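You operate a simulated robot arm through the tools that you are given. There is no shell and no other tool.

You are at the controls of a simulated robot arm. One attempt, no reset.

Task
Fit the rotor on the boat motor and give it a test run.
Fine: the motor switch stays off till the rotor is home on the spindle; then on, see it turn, off again.

The check looks at the end state, three seconds after you hand in, the way a careful person would. Anything else that was tipped, shoved, dropped, spilled or broken makes it a failure.

Robot
A 7-joint arm with a two-finger gripper, fixed in place. Base frame: the origin is on the floor under the middle of its stand, x ahead of it, y to its left, z up; the work surface is at about z = 0.8. Lengths are in m, angles in degrees, forces in N, time in s.
With the tool pointing down near the work surface it reaches from about 0.34 to 0.72 m from the base axis. Its first joint turns from -66.0 to 66.0 degrees. Payload 2.45 kg.
The TCP is the grasp point between the finger pads, 0.026 m short of the fingertips. In the tool frame z runs along the fingers and y along their closing line. The gripper opens to 0.096 m; its body begins 0.069 m behind the TCP.
Orientation is told as [roll, pitch, yaw] about the base's x, y, z axes, in that order, counted from this pose: with the fingers straight down and closing along the base's y, the tool's x points along the base's -x, its y along +y and its z along -z.

Tools
- The arm moves only by the tool drive_tool. Its argument "steps" is a list of rows, each a list of 2 entries, a list of its own where there are three numbers: the shift along the tool's x, y, z in cm, then the turn, a rotation vector about the tool's x, y, z in degrees. In form: [[[dx, dy, dz], [wx, wy, wz]], ...]. A call has 1 to 20 rows; each row is the pose to reach, as a shift and turn from the pose commanded when the call began, along the tool's axes at that moment. "jaw" is the closure in counts, from 0 (fully open) to 255 (shut), set as the call begins (left out, the last holds). A row lasts 0.2 s, in which the tool goes at most 0.05 m and 8.6 degrees; a call with a longer step from one row to the next is refused whole, and so is a gripper value outside its range. A pose out of reach is approached as far as the arm can. The call stops where the force on the tool passes 50 N (or 10 N more than at its start, if that is more) or the arm is blocked; 0.2 s more then pass. Each finger travels about 0.05 m/s and halts on what it meets, pressing with about 36 N; the grip force reading is that of the motor and also rises with nothing between the fingers. The clock runs only during rows and for 0.2 s after the last one: add rows that repeat a pose to give the fingers time. It gives the time, the measured TCP pose, the force on the tool (base axes), the opening and the grip force at its end, in the units of the frame above (readings bear some noise), with the torque about the TCP (base axes, N m) and any sound that the robot's microphone picked up.
- Cameras (640 x 400 px; columns grow to the right, rows downward): "scene" is fixed at [0.1758, -0.4078, 1.4142]; the picture's right is [0.63, -0.78, 0.00], its down [-0.51, -0.41, -0.76] and it looks along [0.59, 0.47, -0.65] (base axes); focal length 228 px, centre (320, 200). "wrist" rides on the gripper at [0.082, 0.003, -0.098] in the tool frame; the picture's right is [-0.04, 1.00, 0.00], its down [-0.73, -0.03, -0.68] and it looks along [-0.68, -0.03, 0.73] (tool axes); focal length 256 px, centre (320, 200).
- camera(camera): a new picture of that camera. No time passes.
- pixel_to_xyz(camera, pixels): there is no depth. For up to 12 entries [column, row, z] of the newest picture of that camera ("zoom" is the newest enlarged one), the place [x, y] in the base frame at which the ray of that pixel passes the height z, good to about 0.002 m. No time passes.
- close_up(camera, box): a new picture of the part [left, top, right, bottom] of that camera's present view, enlarged. No time passes.
- job_done(): hands the job in; it is judged then, once.

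Unless the task says otherwise, let go and move clear before handing in.

The tools are called after "Emit:" by a JSON object that holds its "name" and its "arguments". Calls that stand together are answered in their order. drive_tool: Moves the arm, as the interface text tells. Its arguments: {"type":"object","properties":{"steps":{"type":"array"},"jaw":{"type":"number"}},"required":["steps"]} The other tools are called the same way: camera (camera) takes a picture; pixel_to_xyz (camera, pixels) gives the place at which the rays of pixels pass given heights; close_up (camera, box) takes an enlarged picture of a part of a camera's view; job_done () hands the job in.

At the start:

```text
time: 0.0
tcp_pos: [0.3125, -0.182, 1.2726]
tool_rot: [0.0, -0.1, 0.0]
wrist_force: [-0.1, -0.9, -0.1]
ft_torque: [0.03, 0.0, 0.03]
opening: 0.0959
grip_force: 0.0
```

scene: 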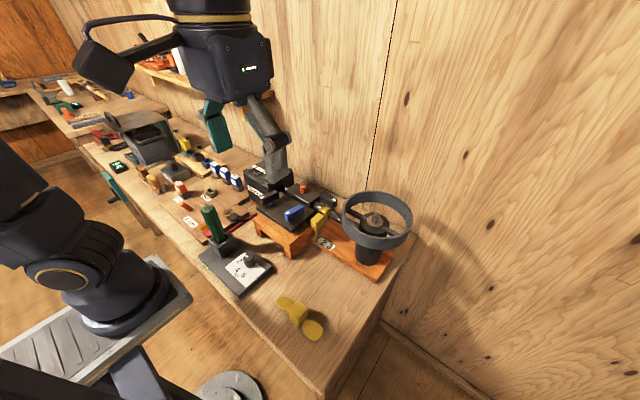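
wrist: 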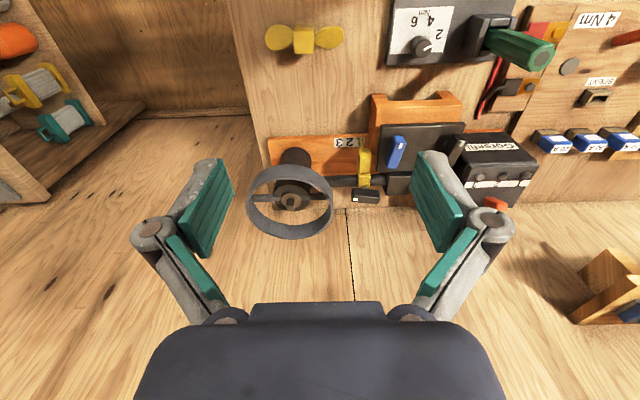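

The scene picture shows a yellow two-bladed rotor-like piece near (300,315), a ring-guarded item at (377,220), and a motor assembly with a blue switch near (293,213). I'll enlarge these areas before moving.

Emit:
{"name": "close_up", "arguments": {"camera": "scene", "box": [240, 160, 430, 290]}}

Emit:
{"name": "close_up", "arguments": {"camera": "scene", "box": [190, 190, 350, 350]}}

Emit:
{"name": "close_up", "arguments": {"camera": "wrist", "box": [230, 80, 530, 250]}}

Emit:
{"name": "close_up", "arguments": {"camera": "wrist", "box": [240, 0, 560, 110]}}

```text
3.08 times, centred on (335, 225) of scene
```

zoom: 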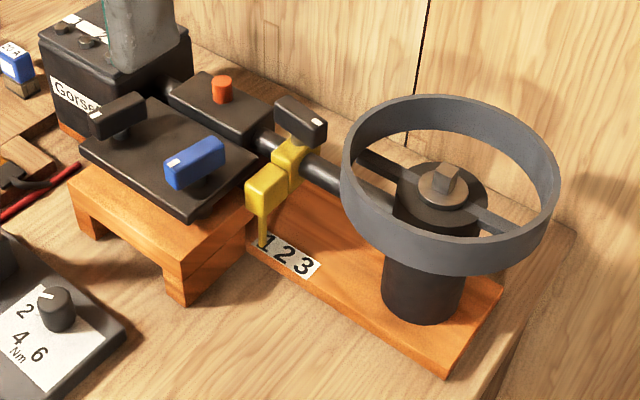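

```text
2.50 times, centred on (270, 270) of scene
```

zoom: 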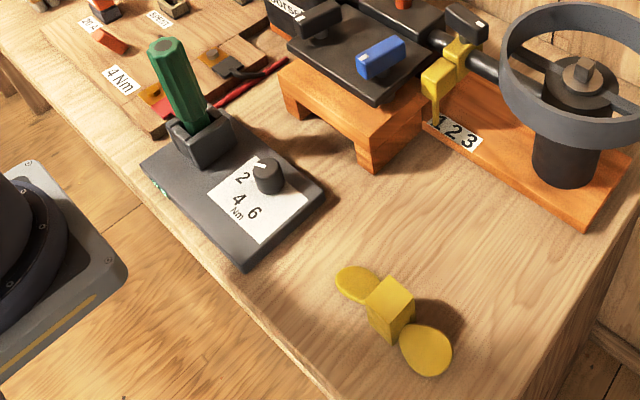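

```text
2.13 times, centred on (380, 165) of wrist
```

zoom: 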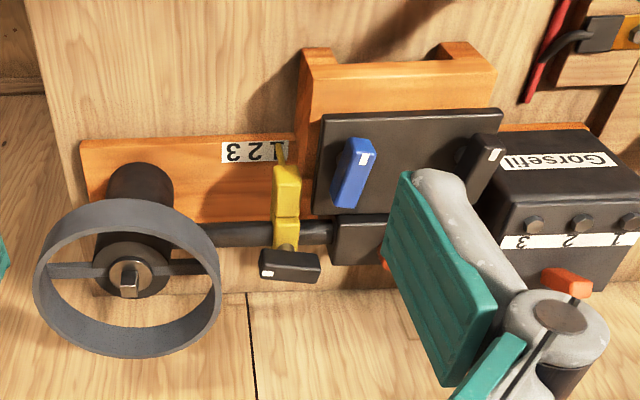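

```text
2.00 times, centred on (400, 55) of wrist
```

zoom: 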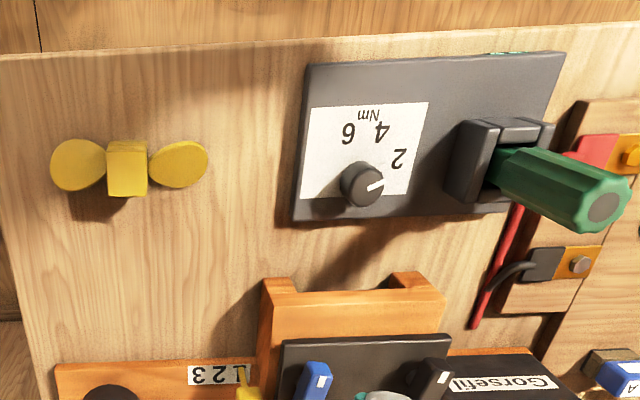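

The spindle looks like a squared stub at zoom (440,180) inside the grey ring. The rotor's hub is a yellow block at scene (297,312). I'll get positions for these.

Emit:
{"name": "pixel_to_xyz", "arguments": {"camera": "scene", "pixels": [[289, 304, 0.81], [316, 330, 0.8], [299, 312, 0.82], [374, 218, 0.9], [374, 218, 0.95], [373, 258, 0.82], [295, 213, 0.9], [302, 187, 0.9], [270, 193, 0.9], [325, 200, 0.9], [318, 220, 0.9], [250, 268, 0.82]]}}

Emit:
{"name": "pixel_to_xyz", "arguments": {"camera": "wrist", "pixels": [[303, 38, 0.82], [291, 200, 0.9], [291, 200, 0.95], [395, 152, 0.9], [365, 197, 0.9], [458, 150, 0.9], [494, 205, 0.9], [293, 157, 0.85]]}}

```text
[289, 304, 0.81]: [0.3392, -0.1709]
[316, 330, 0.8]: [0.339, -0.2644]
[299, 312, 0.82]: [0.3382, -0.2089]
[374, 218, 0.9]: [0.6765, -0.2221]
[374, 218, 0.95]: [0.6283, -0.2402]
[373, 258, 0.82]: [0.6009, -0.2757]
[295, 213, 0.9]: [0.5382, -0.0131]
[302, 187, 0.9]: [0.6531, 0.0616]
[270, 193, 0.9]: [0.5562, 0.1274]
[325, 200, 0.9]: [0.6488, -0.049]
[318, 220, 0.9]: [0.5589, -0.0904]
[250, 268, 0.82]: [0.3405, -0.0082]
```

```text
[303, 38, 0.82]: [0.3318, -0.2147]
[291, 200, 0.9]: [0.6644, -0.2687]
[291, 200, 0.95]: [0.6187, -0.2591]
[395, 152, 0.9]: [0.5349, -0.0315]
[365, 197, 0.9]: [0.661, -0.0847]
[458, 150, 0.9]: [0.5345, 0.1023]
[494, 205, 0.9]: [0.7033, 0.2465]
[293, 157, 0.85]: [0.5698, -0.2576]
```

Triangulating the two views puts the spindle top near (0.59,-0.25,0.98), pointing up inside the ring. I'll bring the wrist camera over for a closer look, staying high.

Emit:
{"name": "drive_tool", "arguments": {"steps": [[[-2.5, -1, 2.5], [0, 0, 0]], [[-5, -2, 5], [0, 0, 0]], [[-7.5, -3.2, 7.5], [0, 0, 0]], [[-10, -4.4, 10], [0, 0, 0]], [[-12.5, -5.4, 12.5], [0, 0, 0]], [[-14, -6.4, 14], [0, 0, 0]], [[-14, -6.4, 14], [0, 0, 0]]], "jaw": 0}}

```text
time: 1.6
tcp_pos: [0.4498, -0.2446, 1.1369]
tool_rot: [-0.1, 0.1, -0.1]
wrist_force: [-0.7, -0.2, 0.0]
ft_torque: [0.02, 0.0, 0.0]
opening: 0.0958
grip_force: 0.0
```

Now at (0.45,-0.245,1.137) with no contact. Taking pictures of the spindle area.

Emit:
{"name": "camera", "arguments": {"camera": "wrist"}}

Emit:
{"name": "camera", "arguments": {"camera": "scene"}}

```text
taken
```

wrist: 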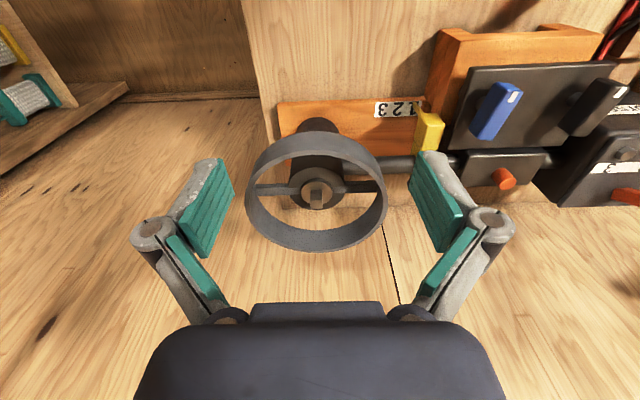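

```text
taken
```

scene: 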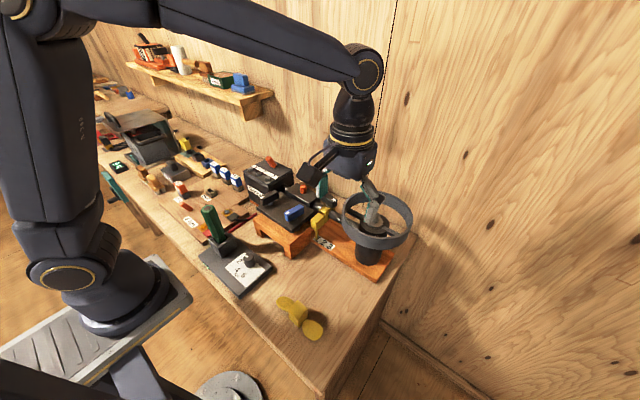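

Emit:
{"name": "close_up", "arguments": {"camera": "wrist", "box": [240, 110, 400, 260]}}

Emit:
{"name": "close_up", "arguments": {"camera": "wrist", "box": [380, 20, 640, 220]}}

Emit:
{"name": "close_up", "arguments": {"camera": "scene", "box": [240, 150, 350, 260]}}

```text
2.67 times, centred on (320, 185) of wrist
```

zoom: 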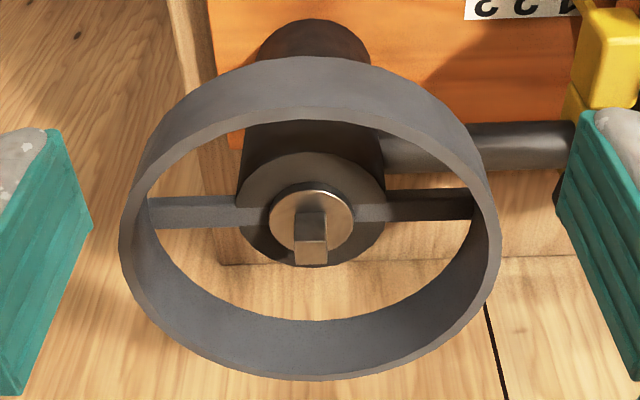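

```text
2.00 times, centred on (510, 120) of wrist
```

zoom: 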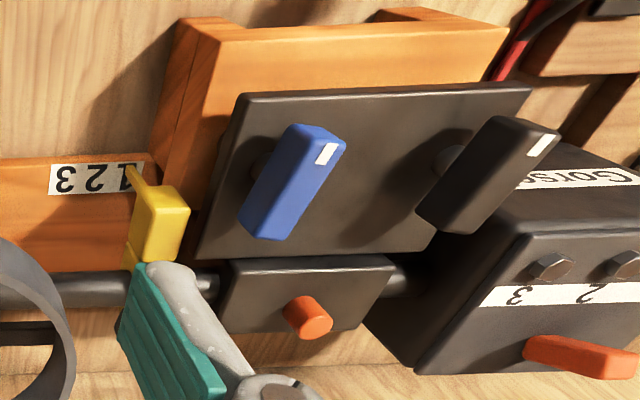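

```text
3.64 times, centred on (295, 205) of scene
```

zoom: 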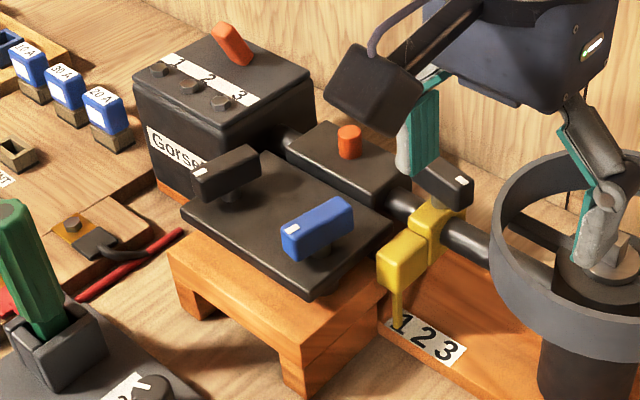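

The spindle is a square peg standing up in the ring at wrist zoom (310,235), with its sides roughly aligned to x/y. Several possible switches are around (blue knob, black knob, red button, red lever), so I'll look at the rest of the bench to find labels.

Emit:
{"name": "close_up", "arguments": {"camera": "scene", "box": [80, 90, 260, 250]}}

Emit:
{"name": "close_up", "arguments": {"camera": "scene", "box": [260, 270, 350, 350]}}

Emit:
{"name": "close_up", "arguments": {"camera": "scene", "box": [0, 60, 150, 180]}}

```text
2.50 times, centred on (170, 170) of scene
```

zoom: 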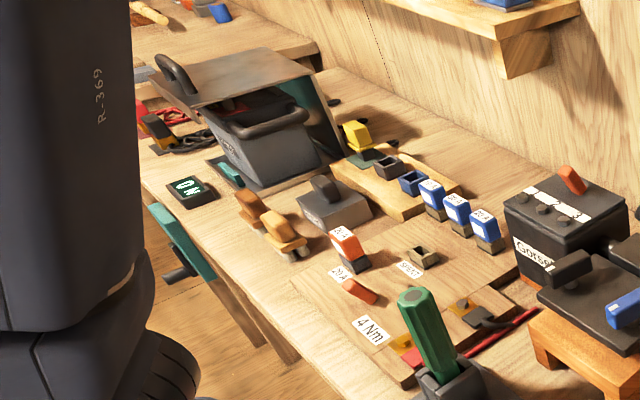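

```text
5.00 times, centred on (305, 310) of scene
```

zoom: 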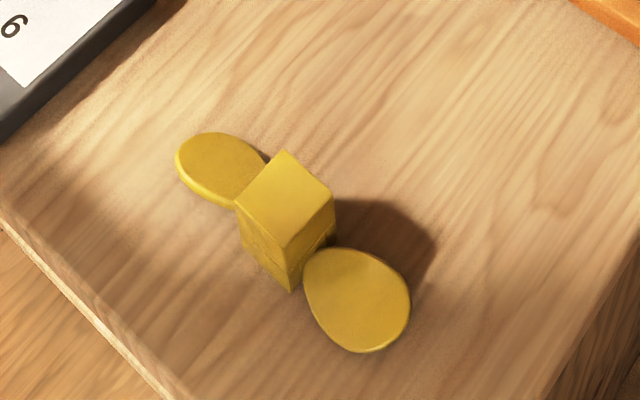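

```text
3.33 times, centred on (75, 120) of scene
```

zoom: 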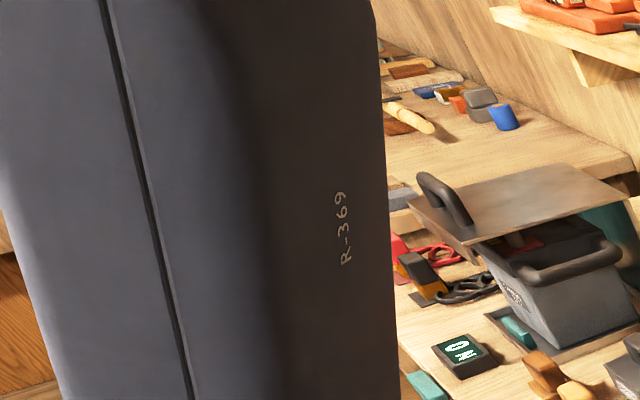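

The rotor hub is a closed-topped block, so its bore probably faces down, with the blades along base y. I'll slide the wrist camera over the control area to identify the motor switch.

Emit:
{"name": "drive_tool", "arguments": {"steps": [[[0.5, 4, -0.5], [0, 0, 0]], [[1, 8, -1], [0, 0, 0]], [[1.5, 12, -1.5], [0, 0, 0]], [[2, 16, -2], [0, 0, 0]], [[2.5, 20, -2], [0, 0, 0]], [[3, 24, -2], [0, 0, 0]], [[3, 27, -2], [0, 0, 0]], [[3, 27, -2], [0, 0, 0]]]}}

Emit:
{"name": "camera", "arguments": {"camera": "wrist"}}

Emit:
{"name": "close_up", "arguments": {"camera": "wrist", "box": [160, 20, 480, 220]}}

Emit:
{"name": "close_up", "arguments": {"camera": "scene", "box": [240, 150, 420, 280]}}

```text
time: 3.4
tcp_pos: [0.4227, 0.0259, 1.1524]
tool_rot: [0.1, 0.0, 0.0]
wrist_force: [0.2, -0.4, 0.7]
ft_torque: [0.0, 0.04, 0.02]
opening: 0.096
grip_force: 0.1
```

```text
taken
```

wrist: 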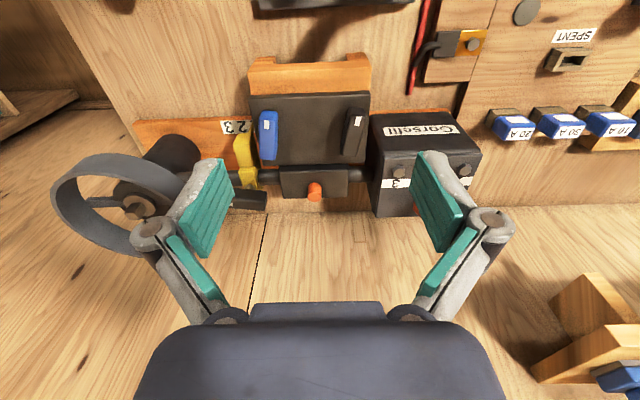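

```text
2.00 times, centred on (320, 120) of wrist
```

zoom: 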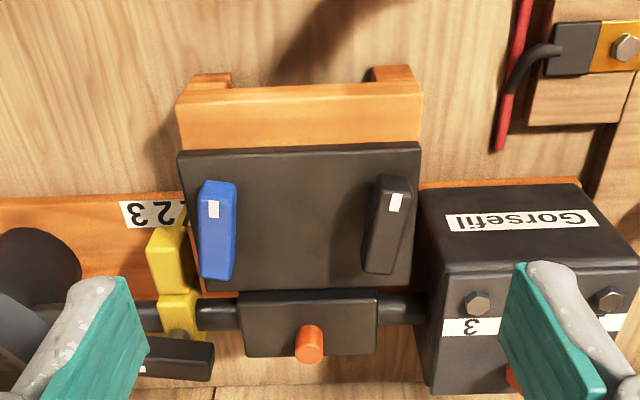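

```text
3.08 times, centred on (330, 215) of scene
```

zoom: 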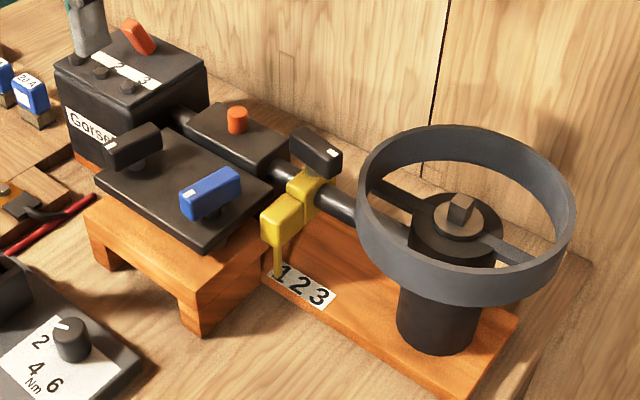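

The red toggle on the "Gorsefil" head is hidden behind the right finger (about wrist (430,210)). I'll shift 13 cm further in +y to see it.

Emit:
{"name": "drive_tool", "arguments": {"steps": [[[0, 4, 0], [0, 0, 0]], [[0, 8, 0], [0, 0, 0]], [[0, 12, 0], [0, 0, 0]], [[0, 14, 0], [0, 0, 0]], [[0, 14, 0], [0, 0, 0]]]}}

Emit:
{"name": "camera", "arguments": {"camera": "wrist"}}

Emit:
{"name": "close_up", "arguments": {"camera": "wrist", "box": [200, 50, 440, 220]}}

Emit:
{"name": "close_up", "arguments": {"camera": "wrist", "box": [60, 20, 300, 220]}}

Emit:
{"name": "close_up", "arguments": {"camera": "scene", "box": [235, 150, 345, 230]}}

```text
time: 4.6
tcp_pos: [0.4235, 0.1659, 1.1527]
tool_rot: [0.0, -0.1, -0.2]
wrist_force: [-0.1, -0.8, 0.0]
ft_torque: [0.0, -0.01, 0.01]
opening: 0.096
grip_force: 0.0
```

```text
taken
```

wrist: 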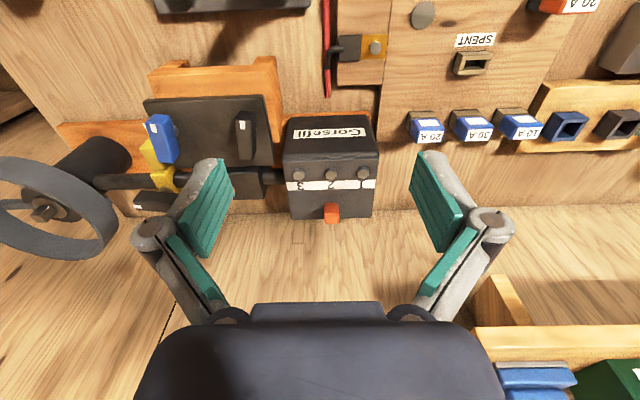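

```text
2.35 times, centred on (320, 135) of wrist
```

zoom: 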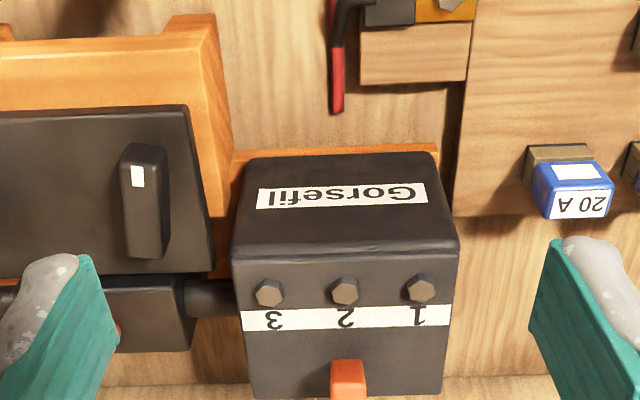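

```text
2.00 times, centred on (180, 120) of wrist
```

zoom: 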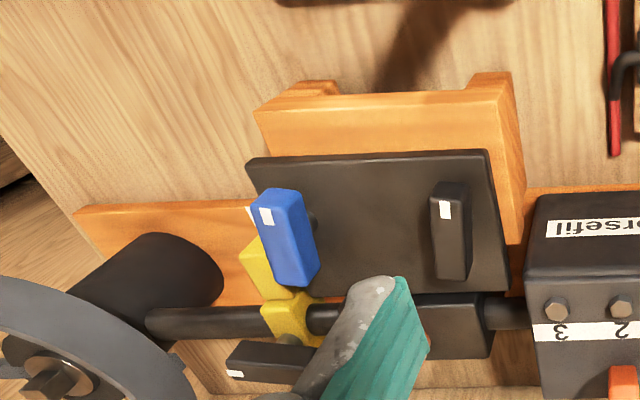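

```text
5.00 times, centred on (290, 190) of scene
```

zoom: 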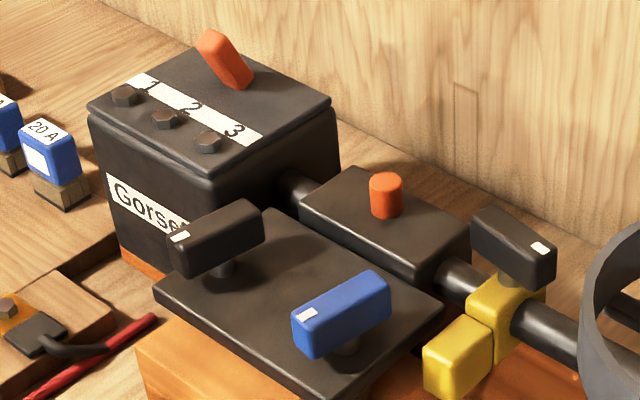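

The Gorsefil head has a lever-type red toggle on its top (wrist (332,213)), the shaft box has a round red button, and the stool plate has blue and black knobs. I'll work out heights and look closer for on/off marks.

Emit:
{"name": "pixel_to_xyz", "arguments": {"camera": "wrist", "pixels": [[332, 206, 0.93], [332, 206, 0.97], [332, 222, 0.93], [332, 222, 0.97], [242, 123, 0.93], [242, 123, 0.9], [160, 135, 0.93], [160, 135, 0.9]]}}

Emit:
{"name": "pixel_to_xyz", "arguments": {"camera": "scene", "pixels": [[268.4, 159, 0.93], [268.4, 159, 0.97], [273.4, 167, 0.93], [273.4, 167, 0.97], [303, 186, 0.93], [303, 186, 0.9], [295, 211, 0.93], [295, 211, 0.9], [270, 196, 0.93], [270, 196, 0.9]]}}

Emit:
{"name": "close_up", "arguments": {"camera": "wrist", "box": [270, 100, 400, 230]}}

Emit:
{"name": "close_up", "arguments": {"camera": "scene", "box": [245, 150, 305, 195]}}

```text
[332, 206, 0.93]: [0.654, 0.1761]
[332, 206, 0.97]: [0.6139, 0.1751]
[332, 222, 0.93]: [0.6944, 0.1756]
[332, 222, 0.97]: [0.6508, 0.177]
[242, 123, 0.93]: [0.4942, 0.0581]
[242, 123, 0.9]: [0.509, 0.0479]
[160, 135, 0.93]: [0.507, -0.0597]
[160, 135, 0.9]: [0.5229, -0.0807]
```

```text
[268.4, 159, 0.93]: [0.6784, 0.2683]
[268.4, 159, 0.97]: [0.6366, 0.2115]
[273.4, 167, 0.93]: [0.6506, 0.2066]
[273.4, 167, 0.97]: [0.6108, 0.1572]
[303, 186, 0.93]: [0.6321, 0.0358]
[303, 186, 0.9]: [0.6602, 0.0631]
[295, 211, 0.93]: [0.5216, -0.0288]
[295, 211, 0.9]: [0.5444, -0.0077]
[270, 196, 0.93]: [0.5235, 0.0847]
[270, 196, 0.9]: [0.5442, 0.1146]
```

```text
3.08 times, centred on (335, 165) of wrist
```

zoom: 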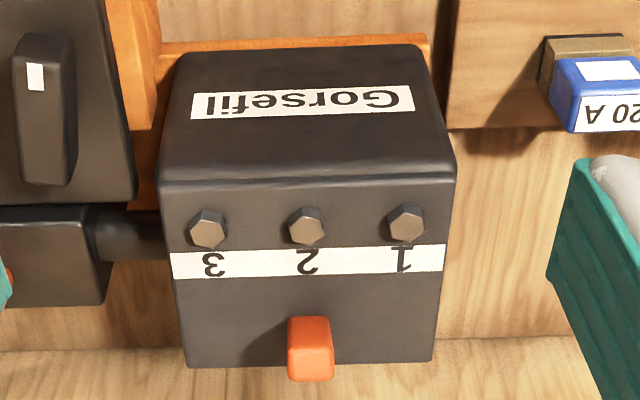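

```text
8.89 times, centred on (275, 172) of scene
```

zoom: 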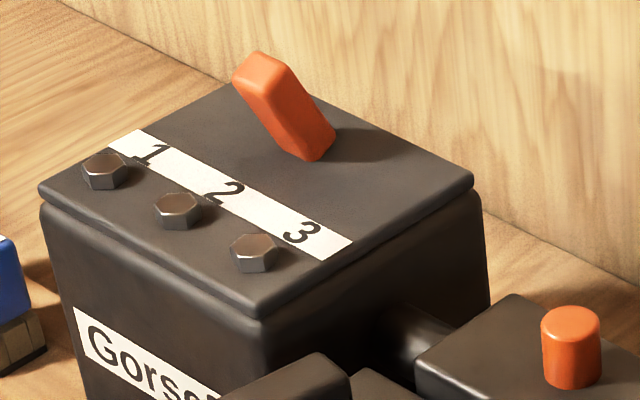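

The toggle leans toward the robot with its tip near (0.615,0.176,0.99). There's also a lit display at scene (117,167), so I'll zoom on it and on the shaft box with the button.

Emit:
{"name": "close_up", "arguments": {"camera": "scene", "box": [100, 150, 160, 190]}}

Emit:
{"name": "close_up", "arguments": {"camera": "scene", "box": [265, 175, 345, 230]}}

Emit:
{"name": "close_up", "arguments": {"camera": "scene", "box": [120, 100, 200, 200]}}

Emit:
{"name": "close_up", "arguments": {"camera": "scene", "box": [330, 180, 420, 275]}}

```text
10.00 times, centred on (130, 170) of scene
```

zoom: 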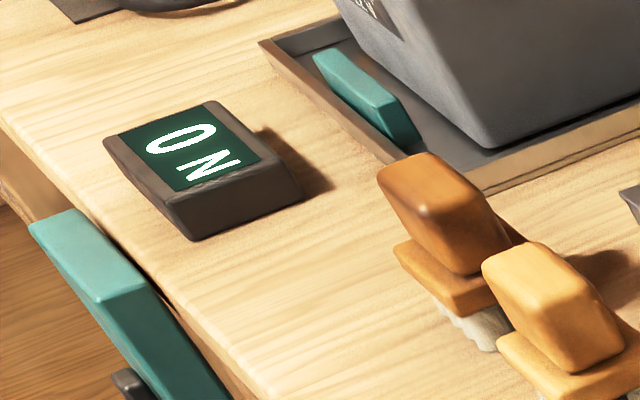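

```text
7.27 times, centred on (305, 202) of scene
```

zoom: 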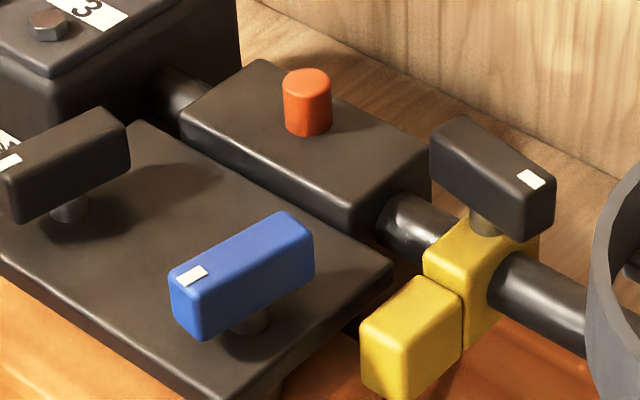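

```text
4.00 times, centred on (160, 150) of scene
```

zoom: 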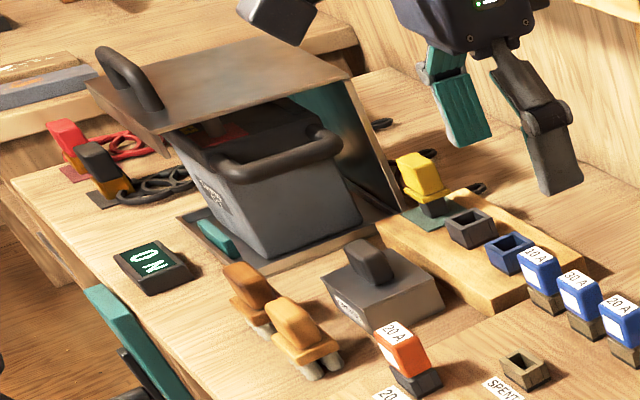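

```text
4.21 times, centred on (375, 228) of scene
```

zoom: 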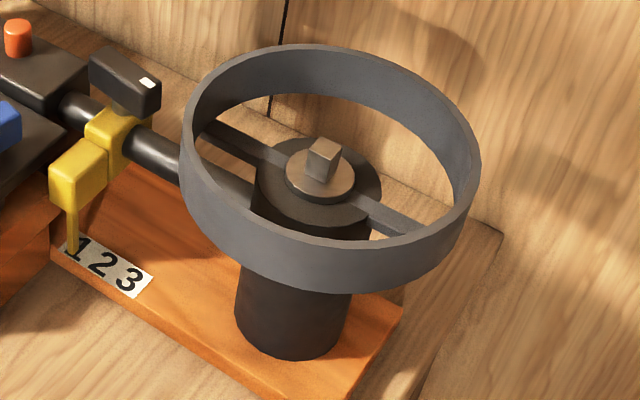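

The "ON" box is a separate status display, and the red toggle on the motor's own head is the best candidate for the motor switch. I'll go above the rotor at about (0.337,-0.212) to inspect it and measure its yaw, crossing high first and then descending.

Emit:
{"name": "drive_tool", "arguments": {"steps": [[[0.9, -4, 0], [0, 0, 0]], [[1.8, -8, 0], [0, 0, 0]], [[2.7, -12, 0], [0, 0, 0]], [[3.6, -16, 0], [0, 0, 0]], [[4.5, -20, 0], [0, 0, 0]], [[5.4, -24, 0], [0, 0, 0]], [[6.3, -28, 0], [0, 0, 0]], [[7.2, -32, 0], [0, 0, 0]], [[8.0, -36, 0], [0, 0, 0]], [[8.4, -37.7, 2], [0, 0, 0]], [[8.4, -37.7, 6], [0, 0, 0]], [[8.4, -37.7, 10], [0, 0, 0]], [[8.4, -37.7, 14], [0, 0, 0]], [[8.4, -37.7, 18], [0, 0, 0]], [[8.4, -37.7, 18], [0, 0, 0]]]}}

Emit:
{"name": "camera", "arguments": {"camera": "wrist"}}

Emit:
{"name": "close_up", "arguments": {"camera": "wrist", "box": [240, 30, 400, 130]}}

Emit:
{"name": "camera", "arguments": {"camera": "scene"}}

```text
time: 7.8
tcp_pos: [0.3359, -0.2105, 0.9734]
tool_rot: [0.0, 0.0, -0.1]
wrist_force: [0.8, 0.6, -0.2]
ft_torque: [-0.01, 0.01, 0.0]
opening: 0.0961
grip_force: 0.1
```

```text
taken
```

wrist: 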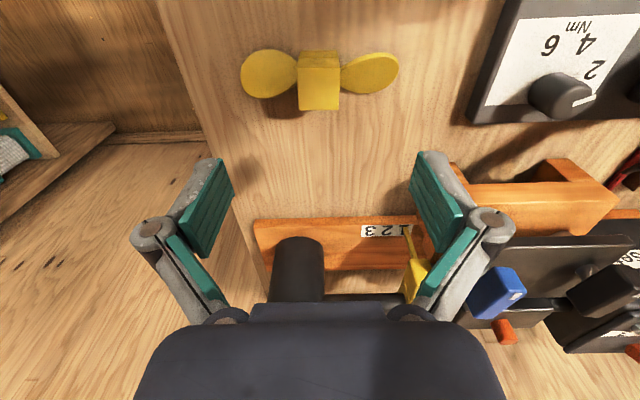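

```text
4.00 times, centred on (320, 80) of wrist
```

zoom: 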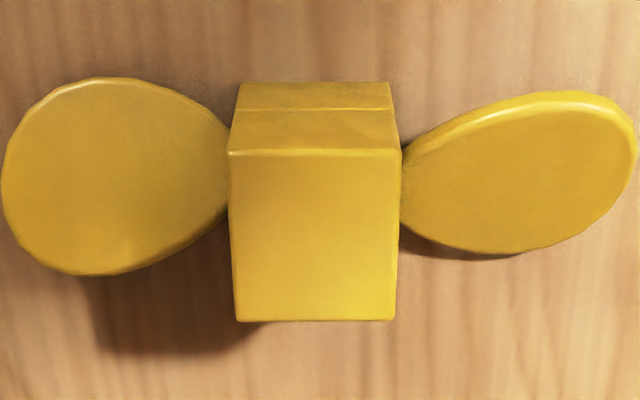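

```text
taken
```

scene: 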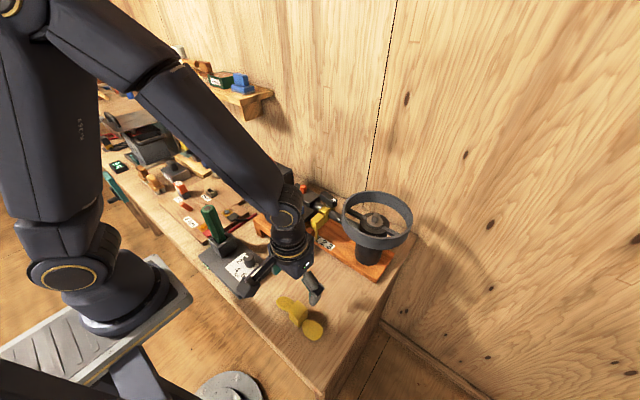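

The hub's top face spans zoom corners (229,150),(400,150),(238,320),(395,320) and looks aligned with the base axes. I'll convert these pixels to get position, size and yaw.

Emit:
{"name": "pixel_to_xyz", "arguments": {"camera": "zoom", "pixels": [[229, 150, 0.84], [400, 150, 0.84], [238, 320, 0.84], [395, 320, 0.84], [240, 83, 0.8], [388, 83, 0.8], [229, 150, 0.83], [400, 150, 0.83], [238, 320, 0.83], [395, 320, 0.83], [5, 180, 0.81], [635, 150, 0.81]]}}

Emit:
{"name": "close_up", "arguments": {"camera": "scene", "box": [265, 285, 335, 345]}}

```text
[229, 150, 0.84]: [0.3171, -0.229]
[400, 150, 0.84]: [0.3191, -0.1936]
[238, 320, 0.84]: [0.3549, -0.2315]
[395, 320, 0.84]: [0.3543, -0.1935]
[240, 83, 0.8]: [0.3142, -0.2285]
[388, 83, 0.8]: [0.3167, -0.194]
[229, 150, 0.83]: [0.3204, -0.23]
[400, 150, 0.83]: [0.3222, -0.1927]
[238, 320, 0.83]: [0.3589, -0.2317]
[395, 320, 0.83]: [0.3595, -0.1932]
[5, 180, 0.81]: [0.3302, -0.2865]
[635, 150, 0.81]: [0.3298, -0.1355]
```

```text
6.67 times, centred on (300, 315) of scene
```

zoom: 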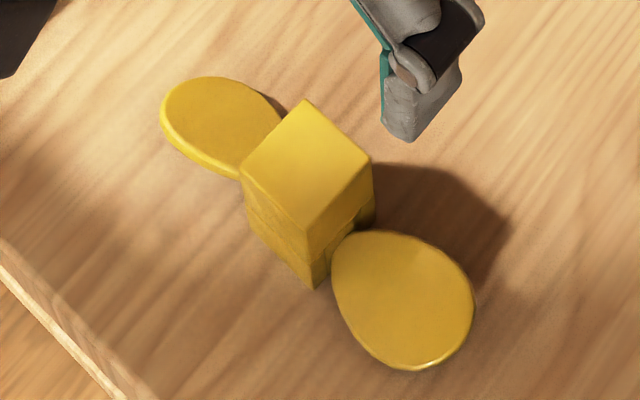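

To pin the hub top's height, I'll convert its corners in this scene zoom, (307,99),(371,162),(308,228),(240,172), and compare them with the wrist values.

Emit:
{"name": "pixel_to_xyz", "arguments": {"camera": "zoom", "pixels": [[307, 99, 0.83], [371, 162, 0.83], [308, 228, 0.83], [240, 172, 0.83], [307, 99, 0.85], [371, 162, 0.85], [308, 228, 0.85], [240, 172, 0.85], [314, 287, 0.8], [250, 225, 0.8], [375, 222, 0.8]]}}

```text
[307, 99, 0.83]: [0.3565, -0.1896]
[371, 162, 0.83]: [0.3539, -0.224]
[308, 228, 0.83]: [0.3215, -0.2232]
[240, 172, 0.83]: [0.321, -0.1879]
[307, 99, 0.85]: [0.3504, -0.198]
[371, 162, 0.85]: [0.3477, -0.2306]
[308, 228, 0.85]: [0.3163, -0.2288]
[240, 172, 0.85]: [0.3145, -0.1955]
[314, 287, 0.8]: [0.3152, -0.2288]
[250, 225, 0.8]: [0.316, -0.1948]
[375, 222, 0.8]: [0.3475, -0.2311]
```

The hub is about 35 mm square, top at z≈0.844, centred near (0.336,-0.211), yaw within a few degrees of 0; blades span y −0.287 to −0.135. Next I'll go up and over to measure the spindle's position and yaw close up before grasping.

Emit:
{"name": "drive_tool", "arguments": {"steps": [[[0, 0, -4], [0, 0, 0]], [[0, 0, -8], [0, 0, 0]], [[0, 0, -12.5], [0, 0, 0]], [[-4, -1, -12.5], [0, 0, 0]], [[-8, -2, -12.5], [0, 0, 0]], [[-12, -3, -12.5], [0, 0, 0]], [[-16, -4, -12.5], [0, 0, 0]], [[-18.4, -4.2, -12.0], [0, 0, 0]], [[-18.4, -4.2, -12.0], [0, 0, 0]]]}}

Emit:
{"name": "camera", "arguments": {"camera": "wrist"}}

Emit:
{"name": "close_up", "arguments": {"camera": "wrist", "box": [260, 110, 380, 230]}}

```text
time: 9.8
tcp_pos: [0.5233, -0.2534, 1.0936]
tool_rot: [0.1, 0.0, -0.1]
wrist_force: [0.7, 0.3, -0.3]
ft_torque: [0.02, 0.0, 0.01]
opening: 0.0962
grip_force: 0.1
```

```text
taken
```

wrist: 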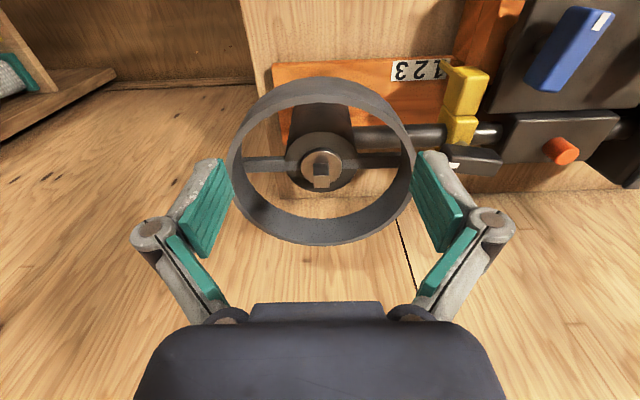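

```text
3.33 times, centred on (320, 170) of wrist
```

zoom: 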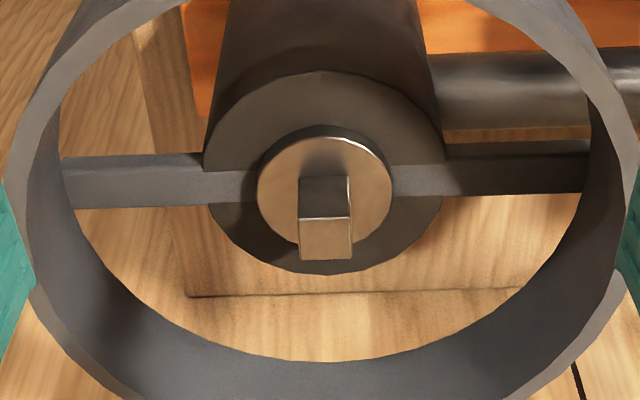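

The peg's top face is the zoom patch (298,218)-(351,259), square and nearly aligned with the base axes. I'll convert its corners and the ring edges at candidate heights and compare with the scene camera.

Emit:
{"name": "pixel_to_xyz", "arguments": {"camera": "zoom", "pixels": [[298, 218, 0.96], [350, 218, 0.96], [300, 260, 0.96], [351, 258, 0.96], [298, 218, 0.98], [350, 218, 0.98], [300, 260, 0.98], [351, 258, 0.98], [325, 181, 0.96], [325, 181, 0.95], [325, 128, 0.95], [325, 258, 0.95]]}}

Emit:
{"name": "close_up", "arguments": {"camera": "scene", "box": [345, 190, 405, 240]}}

Emit:
{"name": "camera", "arguments": {"camera": "scene"}}

```text
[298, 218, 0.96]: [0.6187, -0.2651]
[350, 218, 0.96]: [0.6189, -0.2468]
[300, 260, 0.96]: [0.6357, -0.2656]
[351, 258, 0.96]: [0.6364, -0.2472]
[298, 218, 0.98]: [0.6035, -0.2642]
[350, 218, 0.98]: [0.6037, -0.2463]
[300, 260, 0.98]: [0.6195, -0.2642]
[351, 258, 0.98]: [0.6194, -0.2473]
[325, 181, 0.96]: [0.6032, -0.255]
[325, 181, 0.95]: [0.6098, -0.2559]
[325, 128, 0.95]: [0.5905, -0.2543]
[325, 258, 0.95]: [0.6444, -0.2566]
```

```text
8.00 times, centred on (375, 215) of scene
```

zoom: 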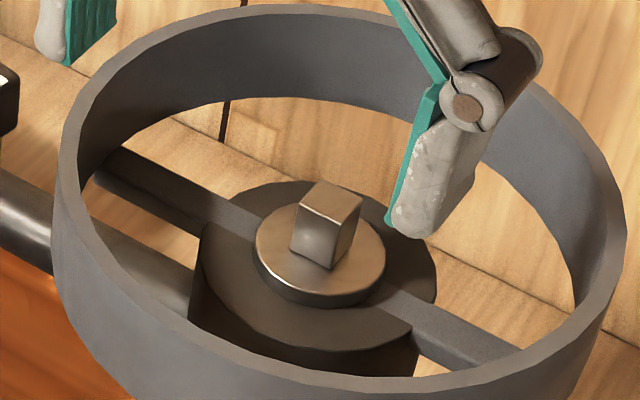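

```text
taken
```

scene: 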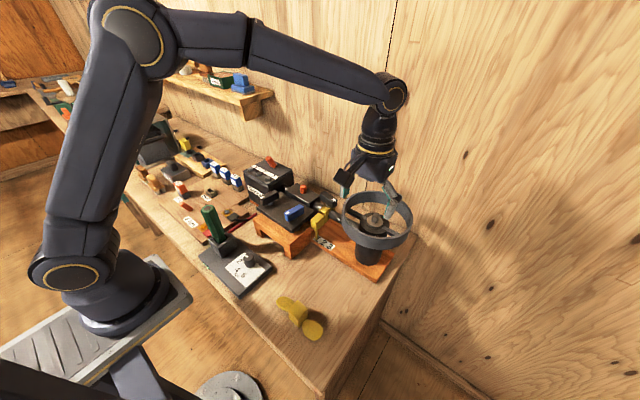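

The scene view shows the peg clearly on its collar. I'll enlarge it further for corner points.

Emit:
{"name": "close_up", "arguments": {"camera": "scene", "box": [358, 200, 398, 228]}}

```text
14.29 times, centred on (378, 214) of scene
```

zoom: 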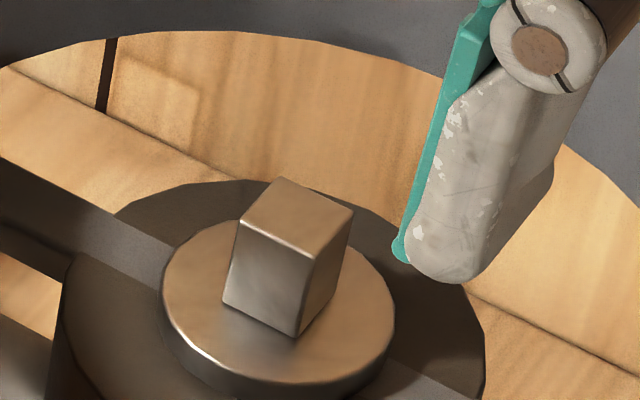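

Top face corners are clear at (282,177),(353,211),(315,257),(240,221). Converting.

Emit:
{"name": "pixel_to_xyz", "arguments": {"camera": "zoom", "pixels": [[282, 177, 0.97], [353, 211, 0.97], [315, 257, 0.97], [240, 221, 0.97], [282, 177, 0.98], [353, 211, 0.98], [315, 257, 0.98], [240, 221, 0.98], [295, 337, 0.96], [223, 300, 0.96], [278, 290, 0.96], [278, 290, 0.95]]}}

```text
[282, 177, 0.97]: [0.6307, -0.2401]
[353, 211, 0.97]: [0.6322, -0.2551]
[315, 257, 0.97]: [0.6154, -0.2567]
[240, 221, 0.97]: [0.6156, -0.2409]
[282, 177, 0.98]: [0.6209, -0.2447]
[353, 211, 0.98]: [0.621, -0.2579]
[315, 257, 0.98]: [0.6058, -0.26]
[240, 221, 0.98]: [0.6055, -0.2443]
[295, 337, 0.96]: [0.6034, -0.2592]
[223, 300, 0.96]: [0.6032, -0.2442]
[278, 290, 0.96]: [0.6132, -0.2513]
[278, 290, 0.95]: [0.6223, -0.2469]
```

The two views agree on the peg: centre ≈(0.607,-0.2545), base z≈0.966, top z≈0.987, 16 mm square, yaw ≈0. I'll check the ring's rim extent, then lift away and turn the tool 90° so the fingers close along x, clear of the blades.

Emit:
{"name": "pixel_to_xyz", "arguments": {"camera": "wrist", "pixels": [[229, 160, 1.0], [415, 162, 1.0], [322, 78, 1.0], [322, 245, 1.0], [322, 100, 1.0], [322, 218, 1.0]]}}

Emit:
{"name": "pixel_to_xyz", "arguments": {"camera": "scene", "pixels": [[343, 210, 1.0], [413, 222, 1.0], [378, 191, 1.0], [378, 238, 1.0]]}}

Emit:
{"name": "drive_tool", "arguments": {"steps": [[[2, 0, -2], [0, 0, 0]], [[6, 0, -2], [0, 0, -8]], [[10, 1, -2], [0, 0, -16]], [[14, 2, -2], [0, 0, -24]], [[18, 3, -2], [0, 0, -32]], [[18.7, 4.2, -1], [0, 0, -40]], [[18.7, 4.2, 0], [0, 0, -48]], [[18.7, 4.2, 1], [0, 0, -56]], [[18.7, 4.2, 2], [0, 0, -64]], [[18.7, 4.2, 3], [0, 0, -72]], [[18.7, 4.2, 4], [0, 0, -80]], [[18.7, 4.2, 5], [0, 0, -88]], [[18.7, 4.2, 6], [0, 0, -90]], [[18.7, 4.2, 6], [0, 0, -90]]]}}

```text
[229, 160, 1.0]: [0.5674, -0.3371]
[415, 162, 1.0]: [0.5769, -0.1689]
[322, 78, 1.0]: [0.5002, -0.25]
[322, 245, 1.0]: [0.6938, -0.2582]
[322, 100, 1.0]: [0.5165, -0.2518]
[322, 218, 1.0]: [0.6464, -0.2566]
```

```text
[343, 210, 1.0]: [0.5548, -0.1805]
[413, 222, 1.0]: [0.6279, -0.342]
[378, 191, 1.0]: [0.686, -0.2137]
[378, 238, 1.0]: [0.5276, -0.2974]
```

```text
time: 12.8
tcp_pos: [0.3354, -0.214, 1.0313]
tool_rot: [0.1, -0.1, 90.0]
wrist_force: [0.1, -0.8, -0.2]
ft_torque: [0.04, 0.0, -0.01]
opening: 0.0961
grip_force: 0.1
```

Yaw 90° reached without trouble; ring centre is about (0.60,-0.253), matching the spindle. Viewing the rotor from this orientation to refine its centre.

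Emit:
{"name": "camera", "arguments": {"camera": "wrist"}}

Emit:
{"name": "close_up", "arguments": {"camera": "wrist", "box": [240, 20, 400, 120]}}

```text
taken
```

wrist: 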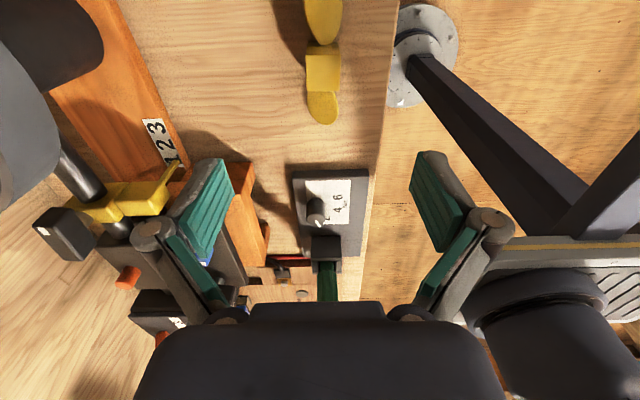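

```text
4.00 times, centred on (320, 70) of wrist
```

zoom: 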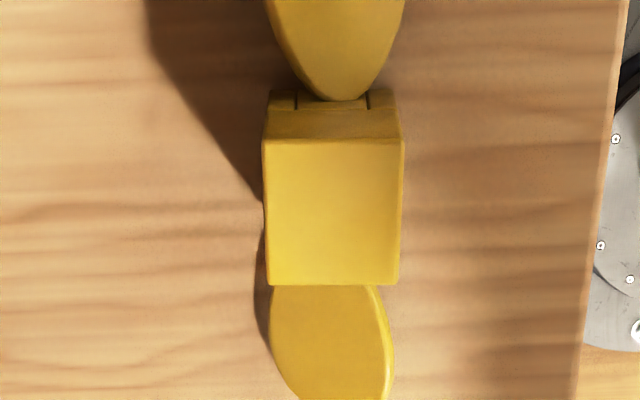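

The hub top face corners are zoom (263,140),(404,142),(268,283),(398,285); I'll convert these at z=0.844.

Emit:
{"name": "pixel_to_xyz", "arguments": {"camera": "zoom", "pixels": [[263, 140, 0.844], [404, 142, 0.844], [268, 283, 0.844], [398, 285, 0.844], [270, 92, 0.8], [393, 92, 0.8]]}}

```text
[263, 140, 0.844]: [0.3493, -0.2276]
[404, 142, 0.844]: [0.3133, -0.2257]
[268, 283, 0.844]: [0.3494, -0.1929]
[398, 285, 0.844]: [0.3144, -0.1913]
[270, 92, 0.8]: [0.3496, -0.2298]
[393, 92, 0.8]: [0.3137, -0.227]
```

Combining views, the hub centre is ≈(0.333,-0.211) with yaw ≈ −2°, and the fingers will close on its blade-free x faces. I'll descend so the fingertips stop ~1 cm above the table.

Emit:
{"name": "drive_tool", "arguments": {"steps": [[[-0.3, 0.24, 4], [0, 0, 0]], [[-0.3, 0.24, 8], [0, 0, 0]], [[-0.3, 0.24, 12], [0, 0, 0]], [[-0.3, 0.24, 15], [0, 0, 0]], [[-0.3, 0.24, 17], [0, 0, 0]], [[-0.3, 0.24, 17], [0, 0, 0]]]}}

Emit:
{"name": "camera", "arguments": {"camera": "wrist"}}

Emit:
{"name": "close_up", "arguments": {"camera": "scene", "box": [250, 260, 350, 350]}}

```text
time: 14.2
tcp_pos: [0.3321, -0.2108, 0.8658]
tool_rot: [-0.1, 0.0, 90.0]
wrist_force: [-0.1, 0.2, -1.2]
ft_torque: [-0.04, 0.02, -0.03]
opening: 0.096
grip_force: 0.1
```

```text
taken
```

wrist: 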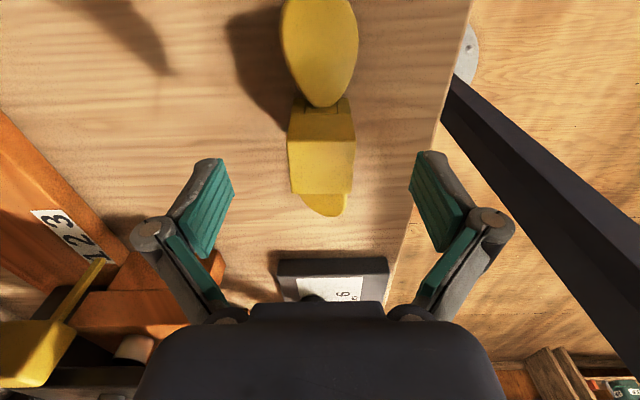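

```text
4.44 times, centred on (300, 305) of scene
```

zoom: 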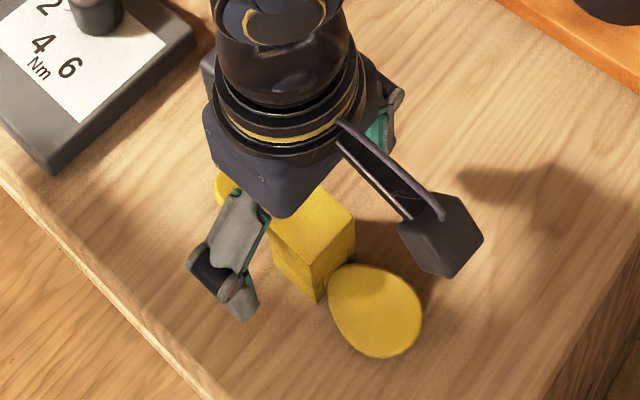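

The hub sits between the fingers with room on both sides; its top face is at wrist (290,138)-(351,193). I'll convert that for a last centring check.

Emit:
{"name": "pixel_to_xyz", "arguments": {"camera": "wrist", "pixels": [[289, 138, 0.844], [355, 138, 0.844], [291, 193, 0.844], [350, 193, 0.844]]}}

Emit:
{"name": "close_up", "arguments": {"camera": "wrist", "box": [240, 80, 400, 230]}}

```text
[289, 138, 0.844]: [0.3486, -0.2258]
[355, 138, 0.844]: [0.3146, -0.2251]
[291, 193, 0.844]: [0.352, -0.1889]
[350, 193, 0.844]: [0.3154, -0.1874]
```

```text
2.67 times, centred on (320, 155) of wrist
```

zoom: 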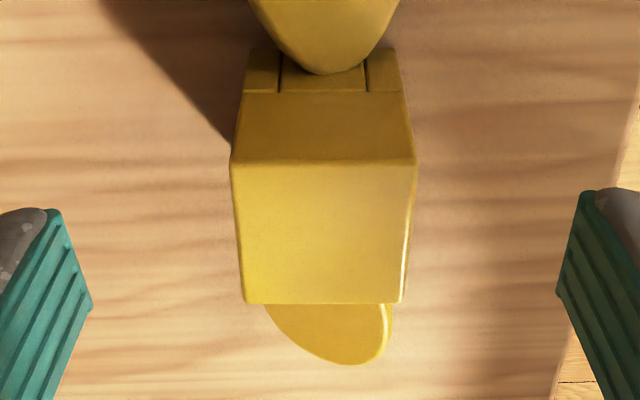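

The hub is centred within a couple of mm in x and y. I'll lower the last 3 cm and then close the jaws on the hub.

Emit:
{"name": "drive_tool", "arguments": {"steps": [[[0, 0.05, 1], [0, 0, 0]], [[0, 0.05, 2], [0, 0, 0]], [[0, 0.05, 2.8], [0, 0, 0]], [[0, 0.05, 2.8], [0, 0, 0]]]}}

Emit:
{"name": "close_up", "arguments": {"camera": "wrist", "box": [180, 80, 460, 280]}}

```text
time: 15.2
tcp_pos: [0.3315, -0.2121, 0.8356]
tool_rot: [0.0, -0.1, 89.9]
wrist_force: [-0.2, -0.8, 0.0]
ft_torque: [0.0, -0.01, 0.0]
opening: 0.0962
grip_force: 0.1
```

```text
2.00 times, centred on (320, 180) of wrist
```

zoom: 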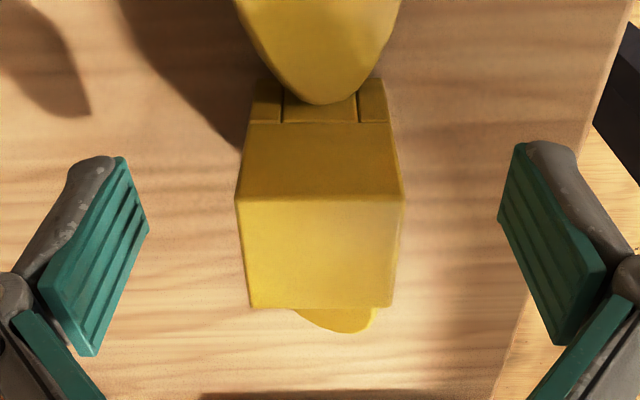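

The fingers straddle the hub without contact, force near zero. Closing the jaws now.

Emit:
{"name": "drive_tool", "arguments": {"steps": [[[0, 0, 0], [0, 0, 0]], [[0, 0, 0], [0, 0, 0]], [[0, 0, 0], [0, 0, 0]], [[0, 0, 0], [0, 0, 0]], [[0, 0, 0], [0, 0, 0]], [[0, 0, 0], [0, 0, 0]], [[0, 0, 0], [0, 0, 0]]], "jaw": 255}}

Emit:
{"name": "camera", "arguments": {"camera": "wrist"}}

Emit:
{"name": "close_up", "arguments": {"camera": "scene", "box": [250, 260, 350, 350]}}

```text
time: 16.8
tcp_pos: [0.3318, -0.2115, 0.8353]
tool_rot: [0.0, 0.0, 89.9]
wrist_force: [-0.3, 0.1, 3.3]
ft_torque: [0.06, 0.03, 0.01]
opening: 0.0342
grip_force: 36.3
```

```text
taken
```

wrist: 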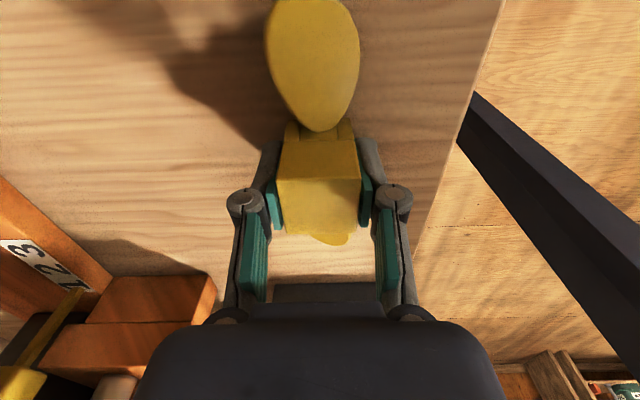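

```text
4.44 times, centred on (300, 305) of scene
```

zoom: 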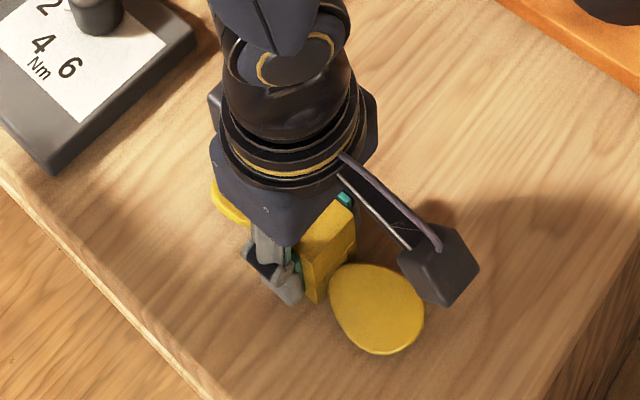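

Opening 0.0342 with 36 N grip: the hub is held. Lifting straight up.

Emit:
{"name": "drive_tool", "arguments": {"steps": [[[0, 0, -1], [0, 0, 0]], [[0, 0, -3], [0, 0, 0]], [[0, 0, -6], [0, 0, 0]], [[0, 0, -10], [0, 0, 0]], [[0, 0, -14], [0, 0, 0]], [[0, 0, -18], [0, 0, 0]], [[0, 0, -22], [0, 0, 0]], [[0, 0, -26], [0, 0, 0]], [[0, 0, -28.5], [0, 0, 0]], [[0, 0, -28.5], [0, 0, 0]]]}}

Emit:
{"name": "camera", "arguments": {"camera": "wrist"}}

Emit:
{"name": "camera", "arguments": {"camera": "scene"}}

```text
time: 19.0
tcp_pos: [0.3318, -0.21, 1.1207]
tool_rot: [0.0, 0.1, 90.0]
wrist_force: [0.5, 0.2, -0.4]
ft_torque: [0.03, 0.0, 0.01]
opening: 0.0
grip_force: 28.0
```

```text
taken
```

wrist: 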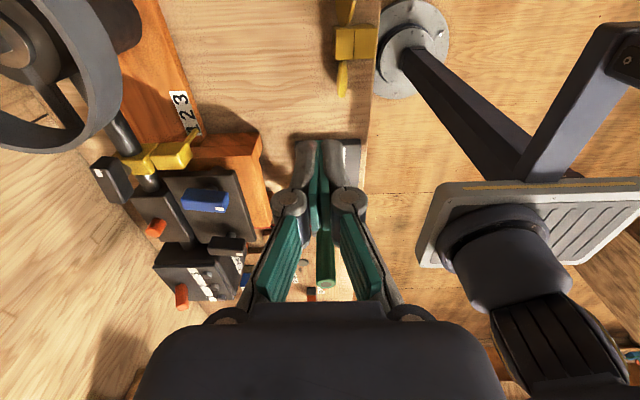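

```text
taken
```

scene: 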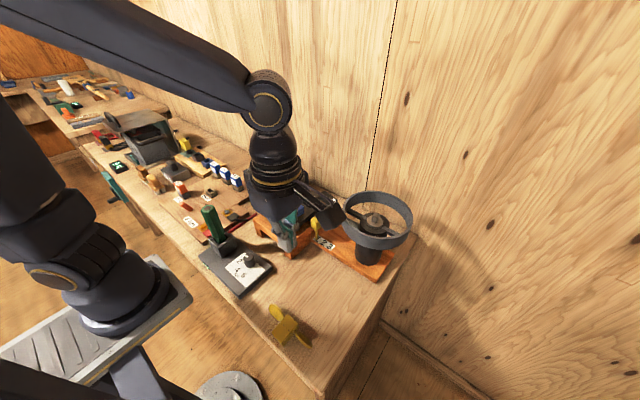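

The opening reads 0.0 and the scene shows the rotor at (285,325): it slipped out of the grip during the lift and lies on the table near the front edge. I'll look closely before doing anything else.

Emit:
{"name": "close_up", "arguments": {"camera": "scene", "box": [250, 290, 330, 350]}}

Emit:
{"name": "close_up", "arguments": {"camera": "wrist", "box": [300, 0, 420, 110]}}

```text
6.67 times, centred on (290, 320) of scene
```

zoom: 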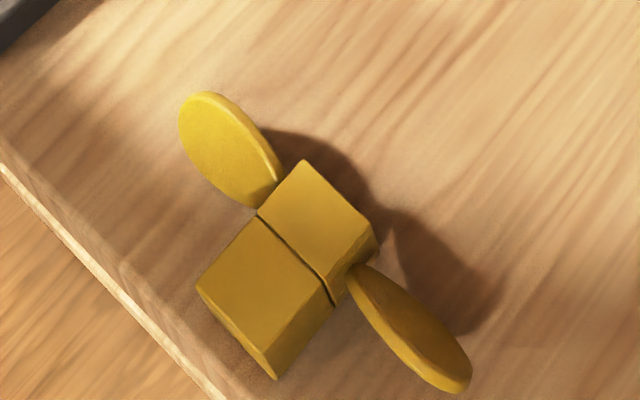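

```text
3.64 times, centred on (360, 55) of wrist
```

zoom: 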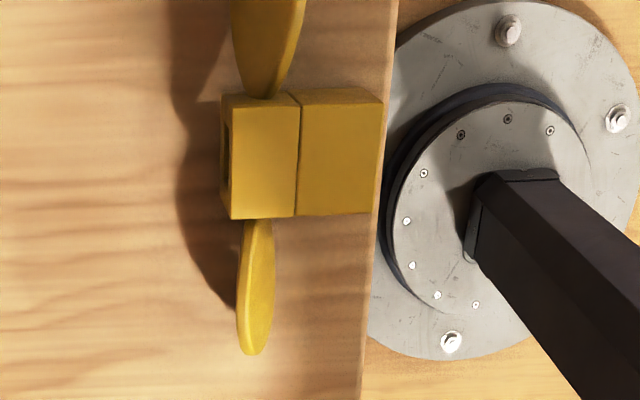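

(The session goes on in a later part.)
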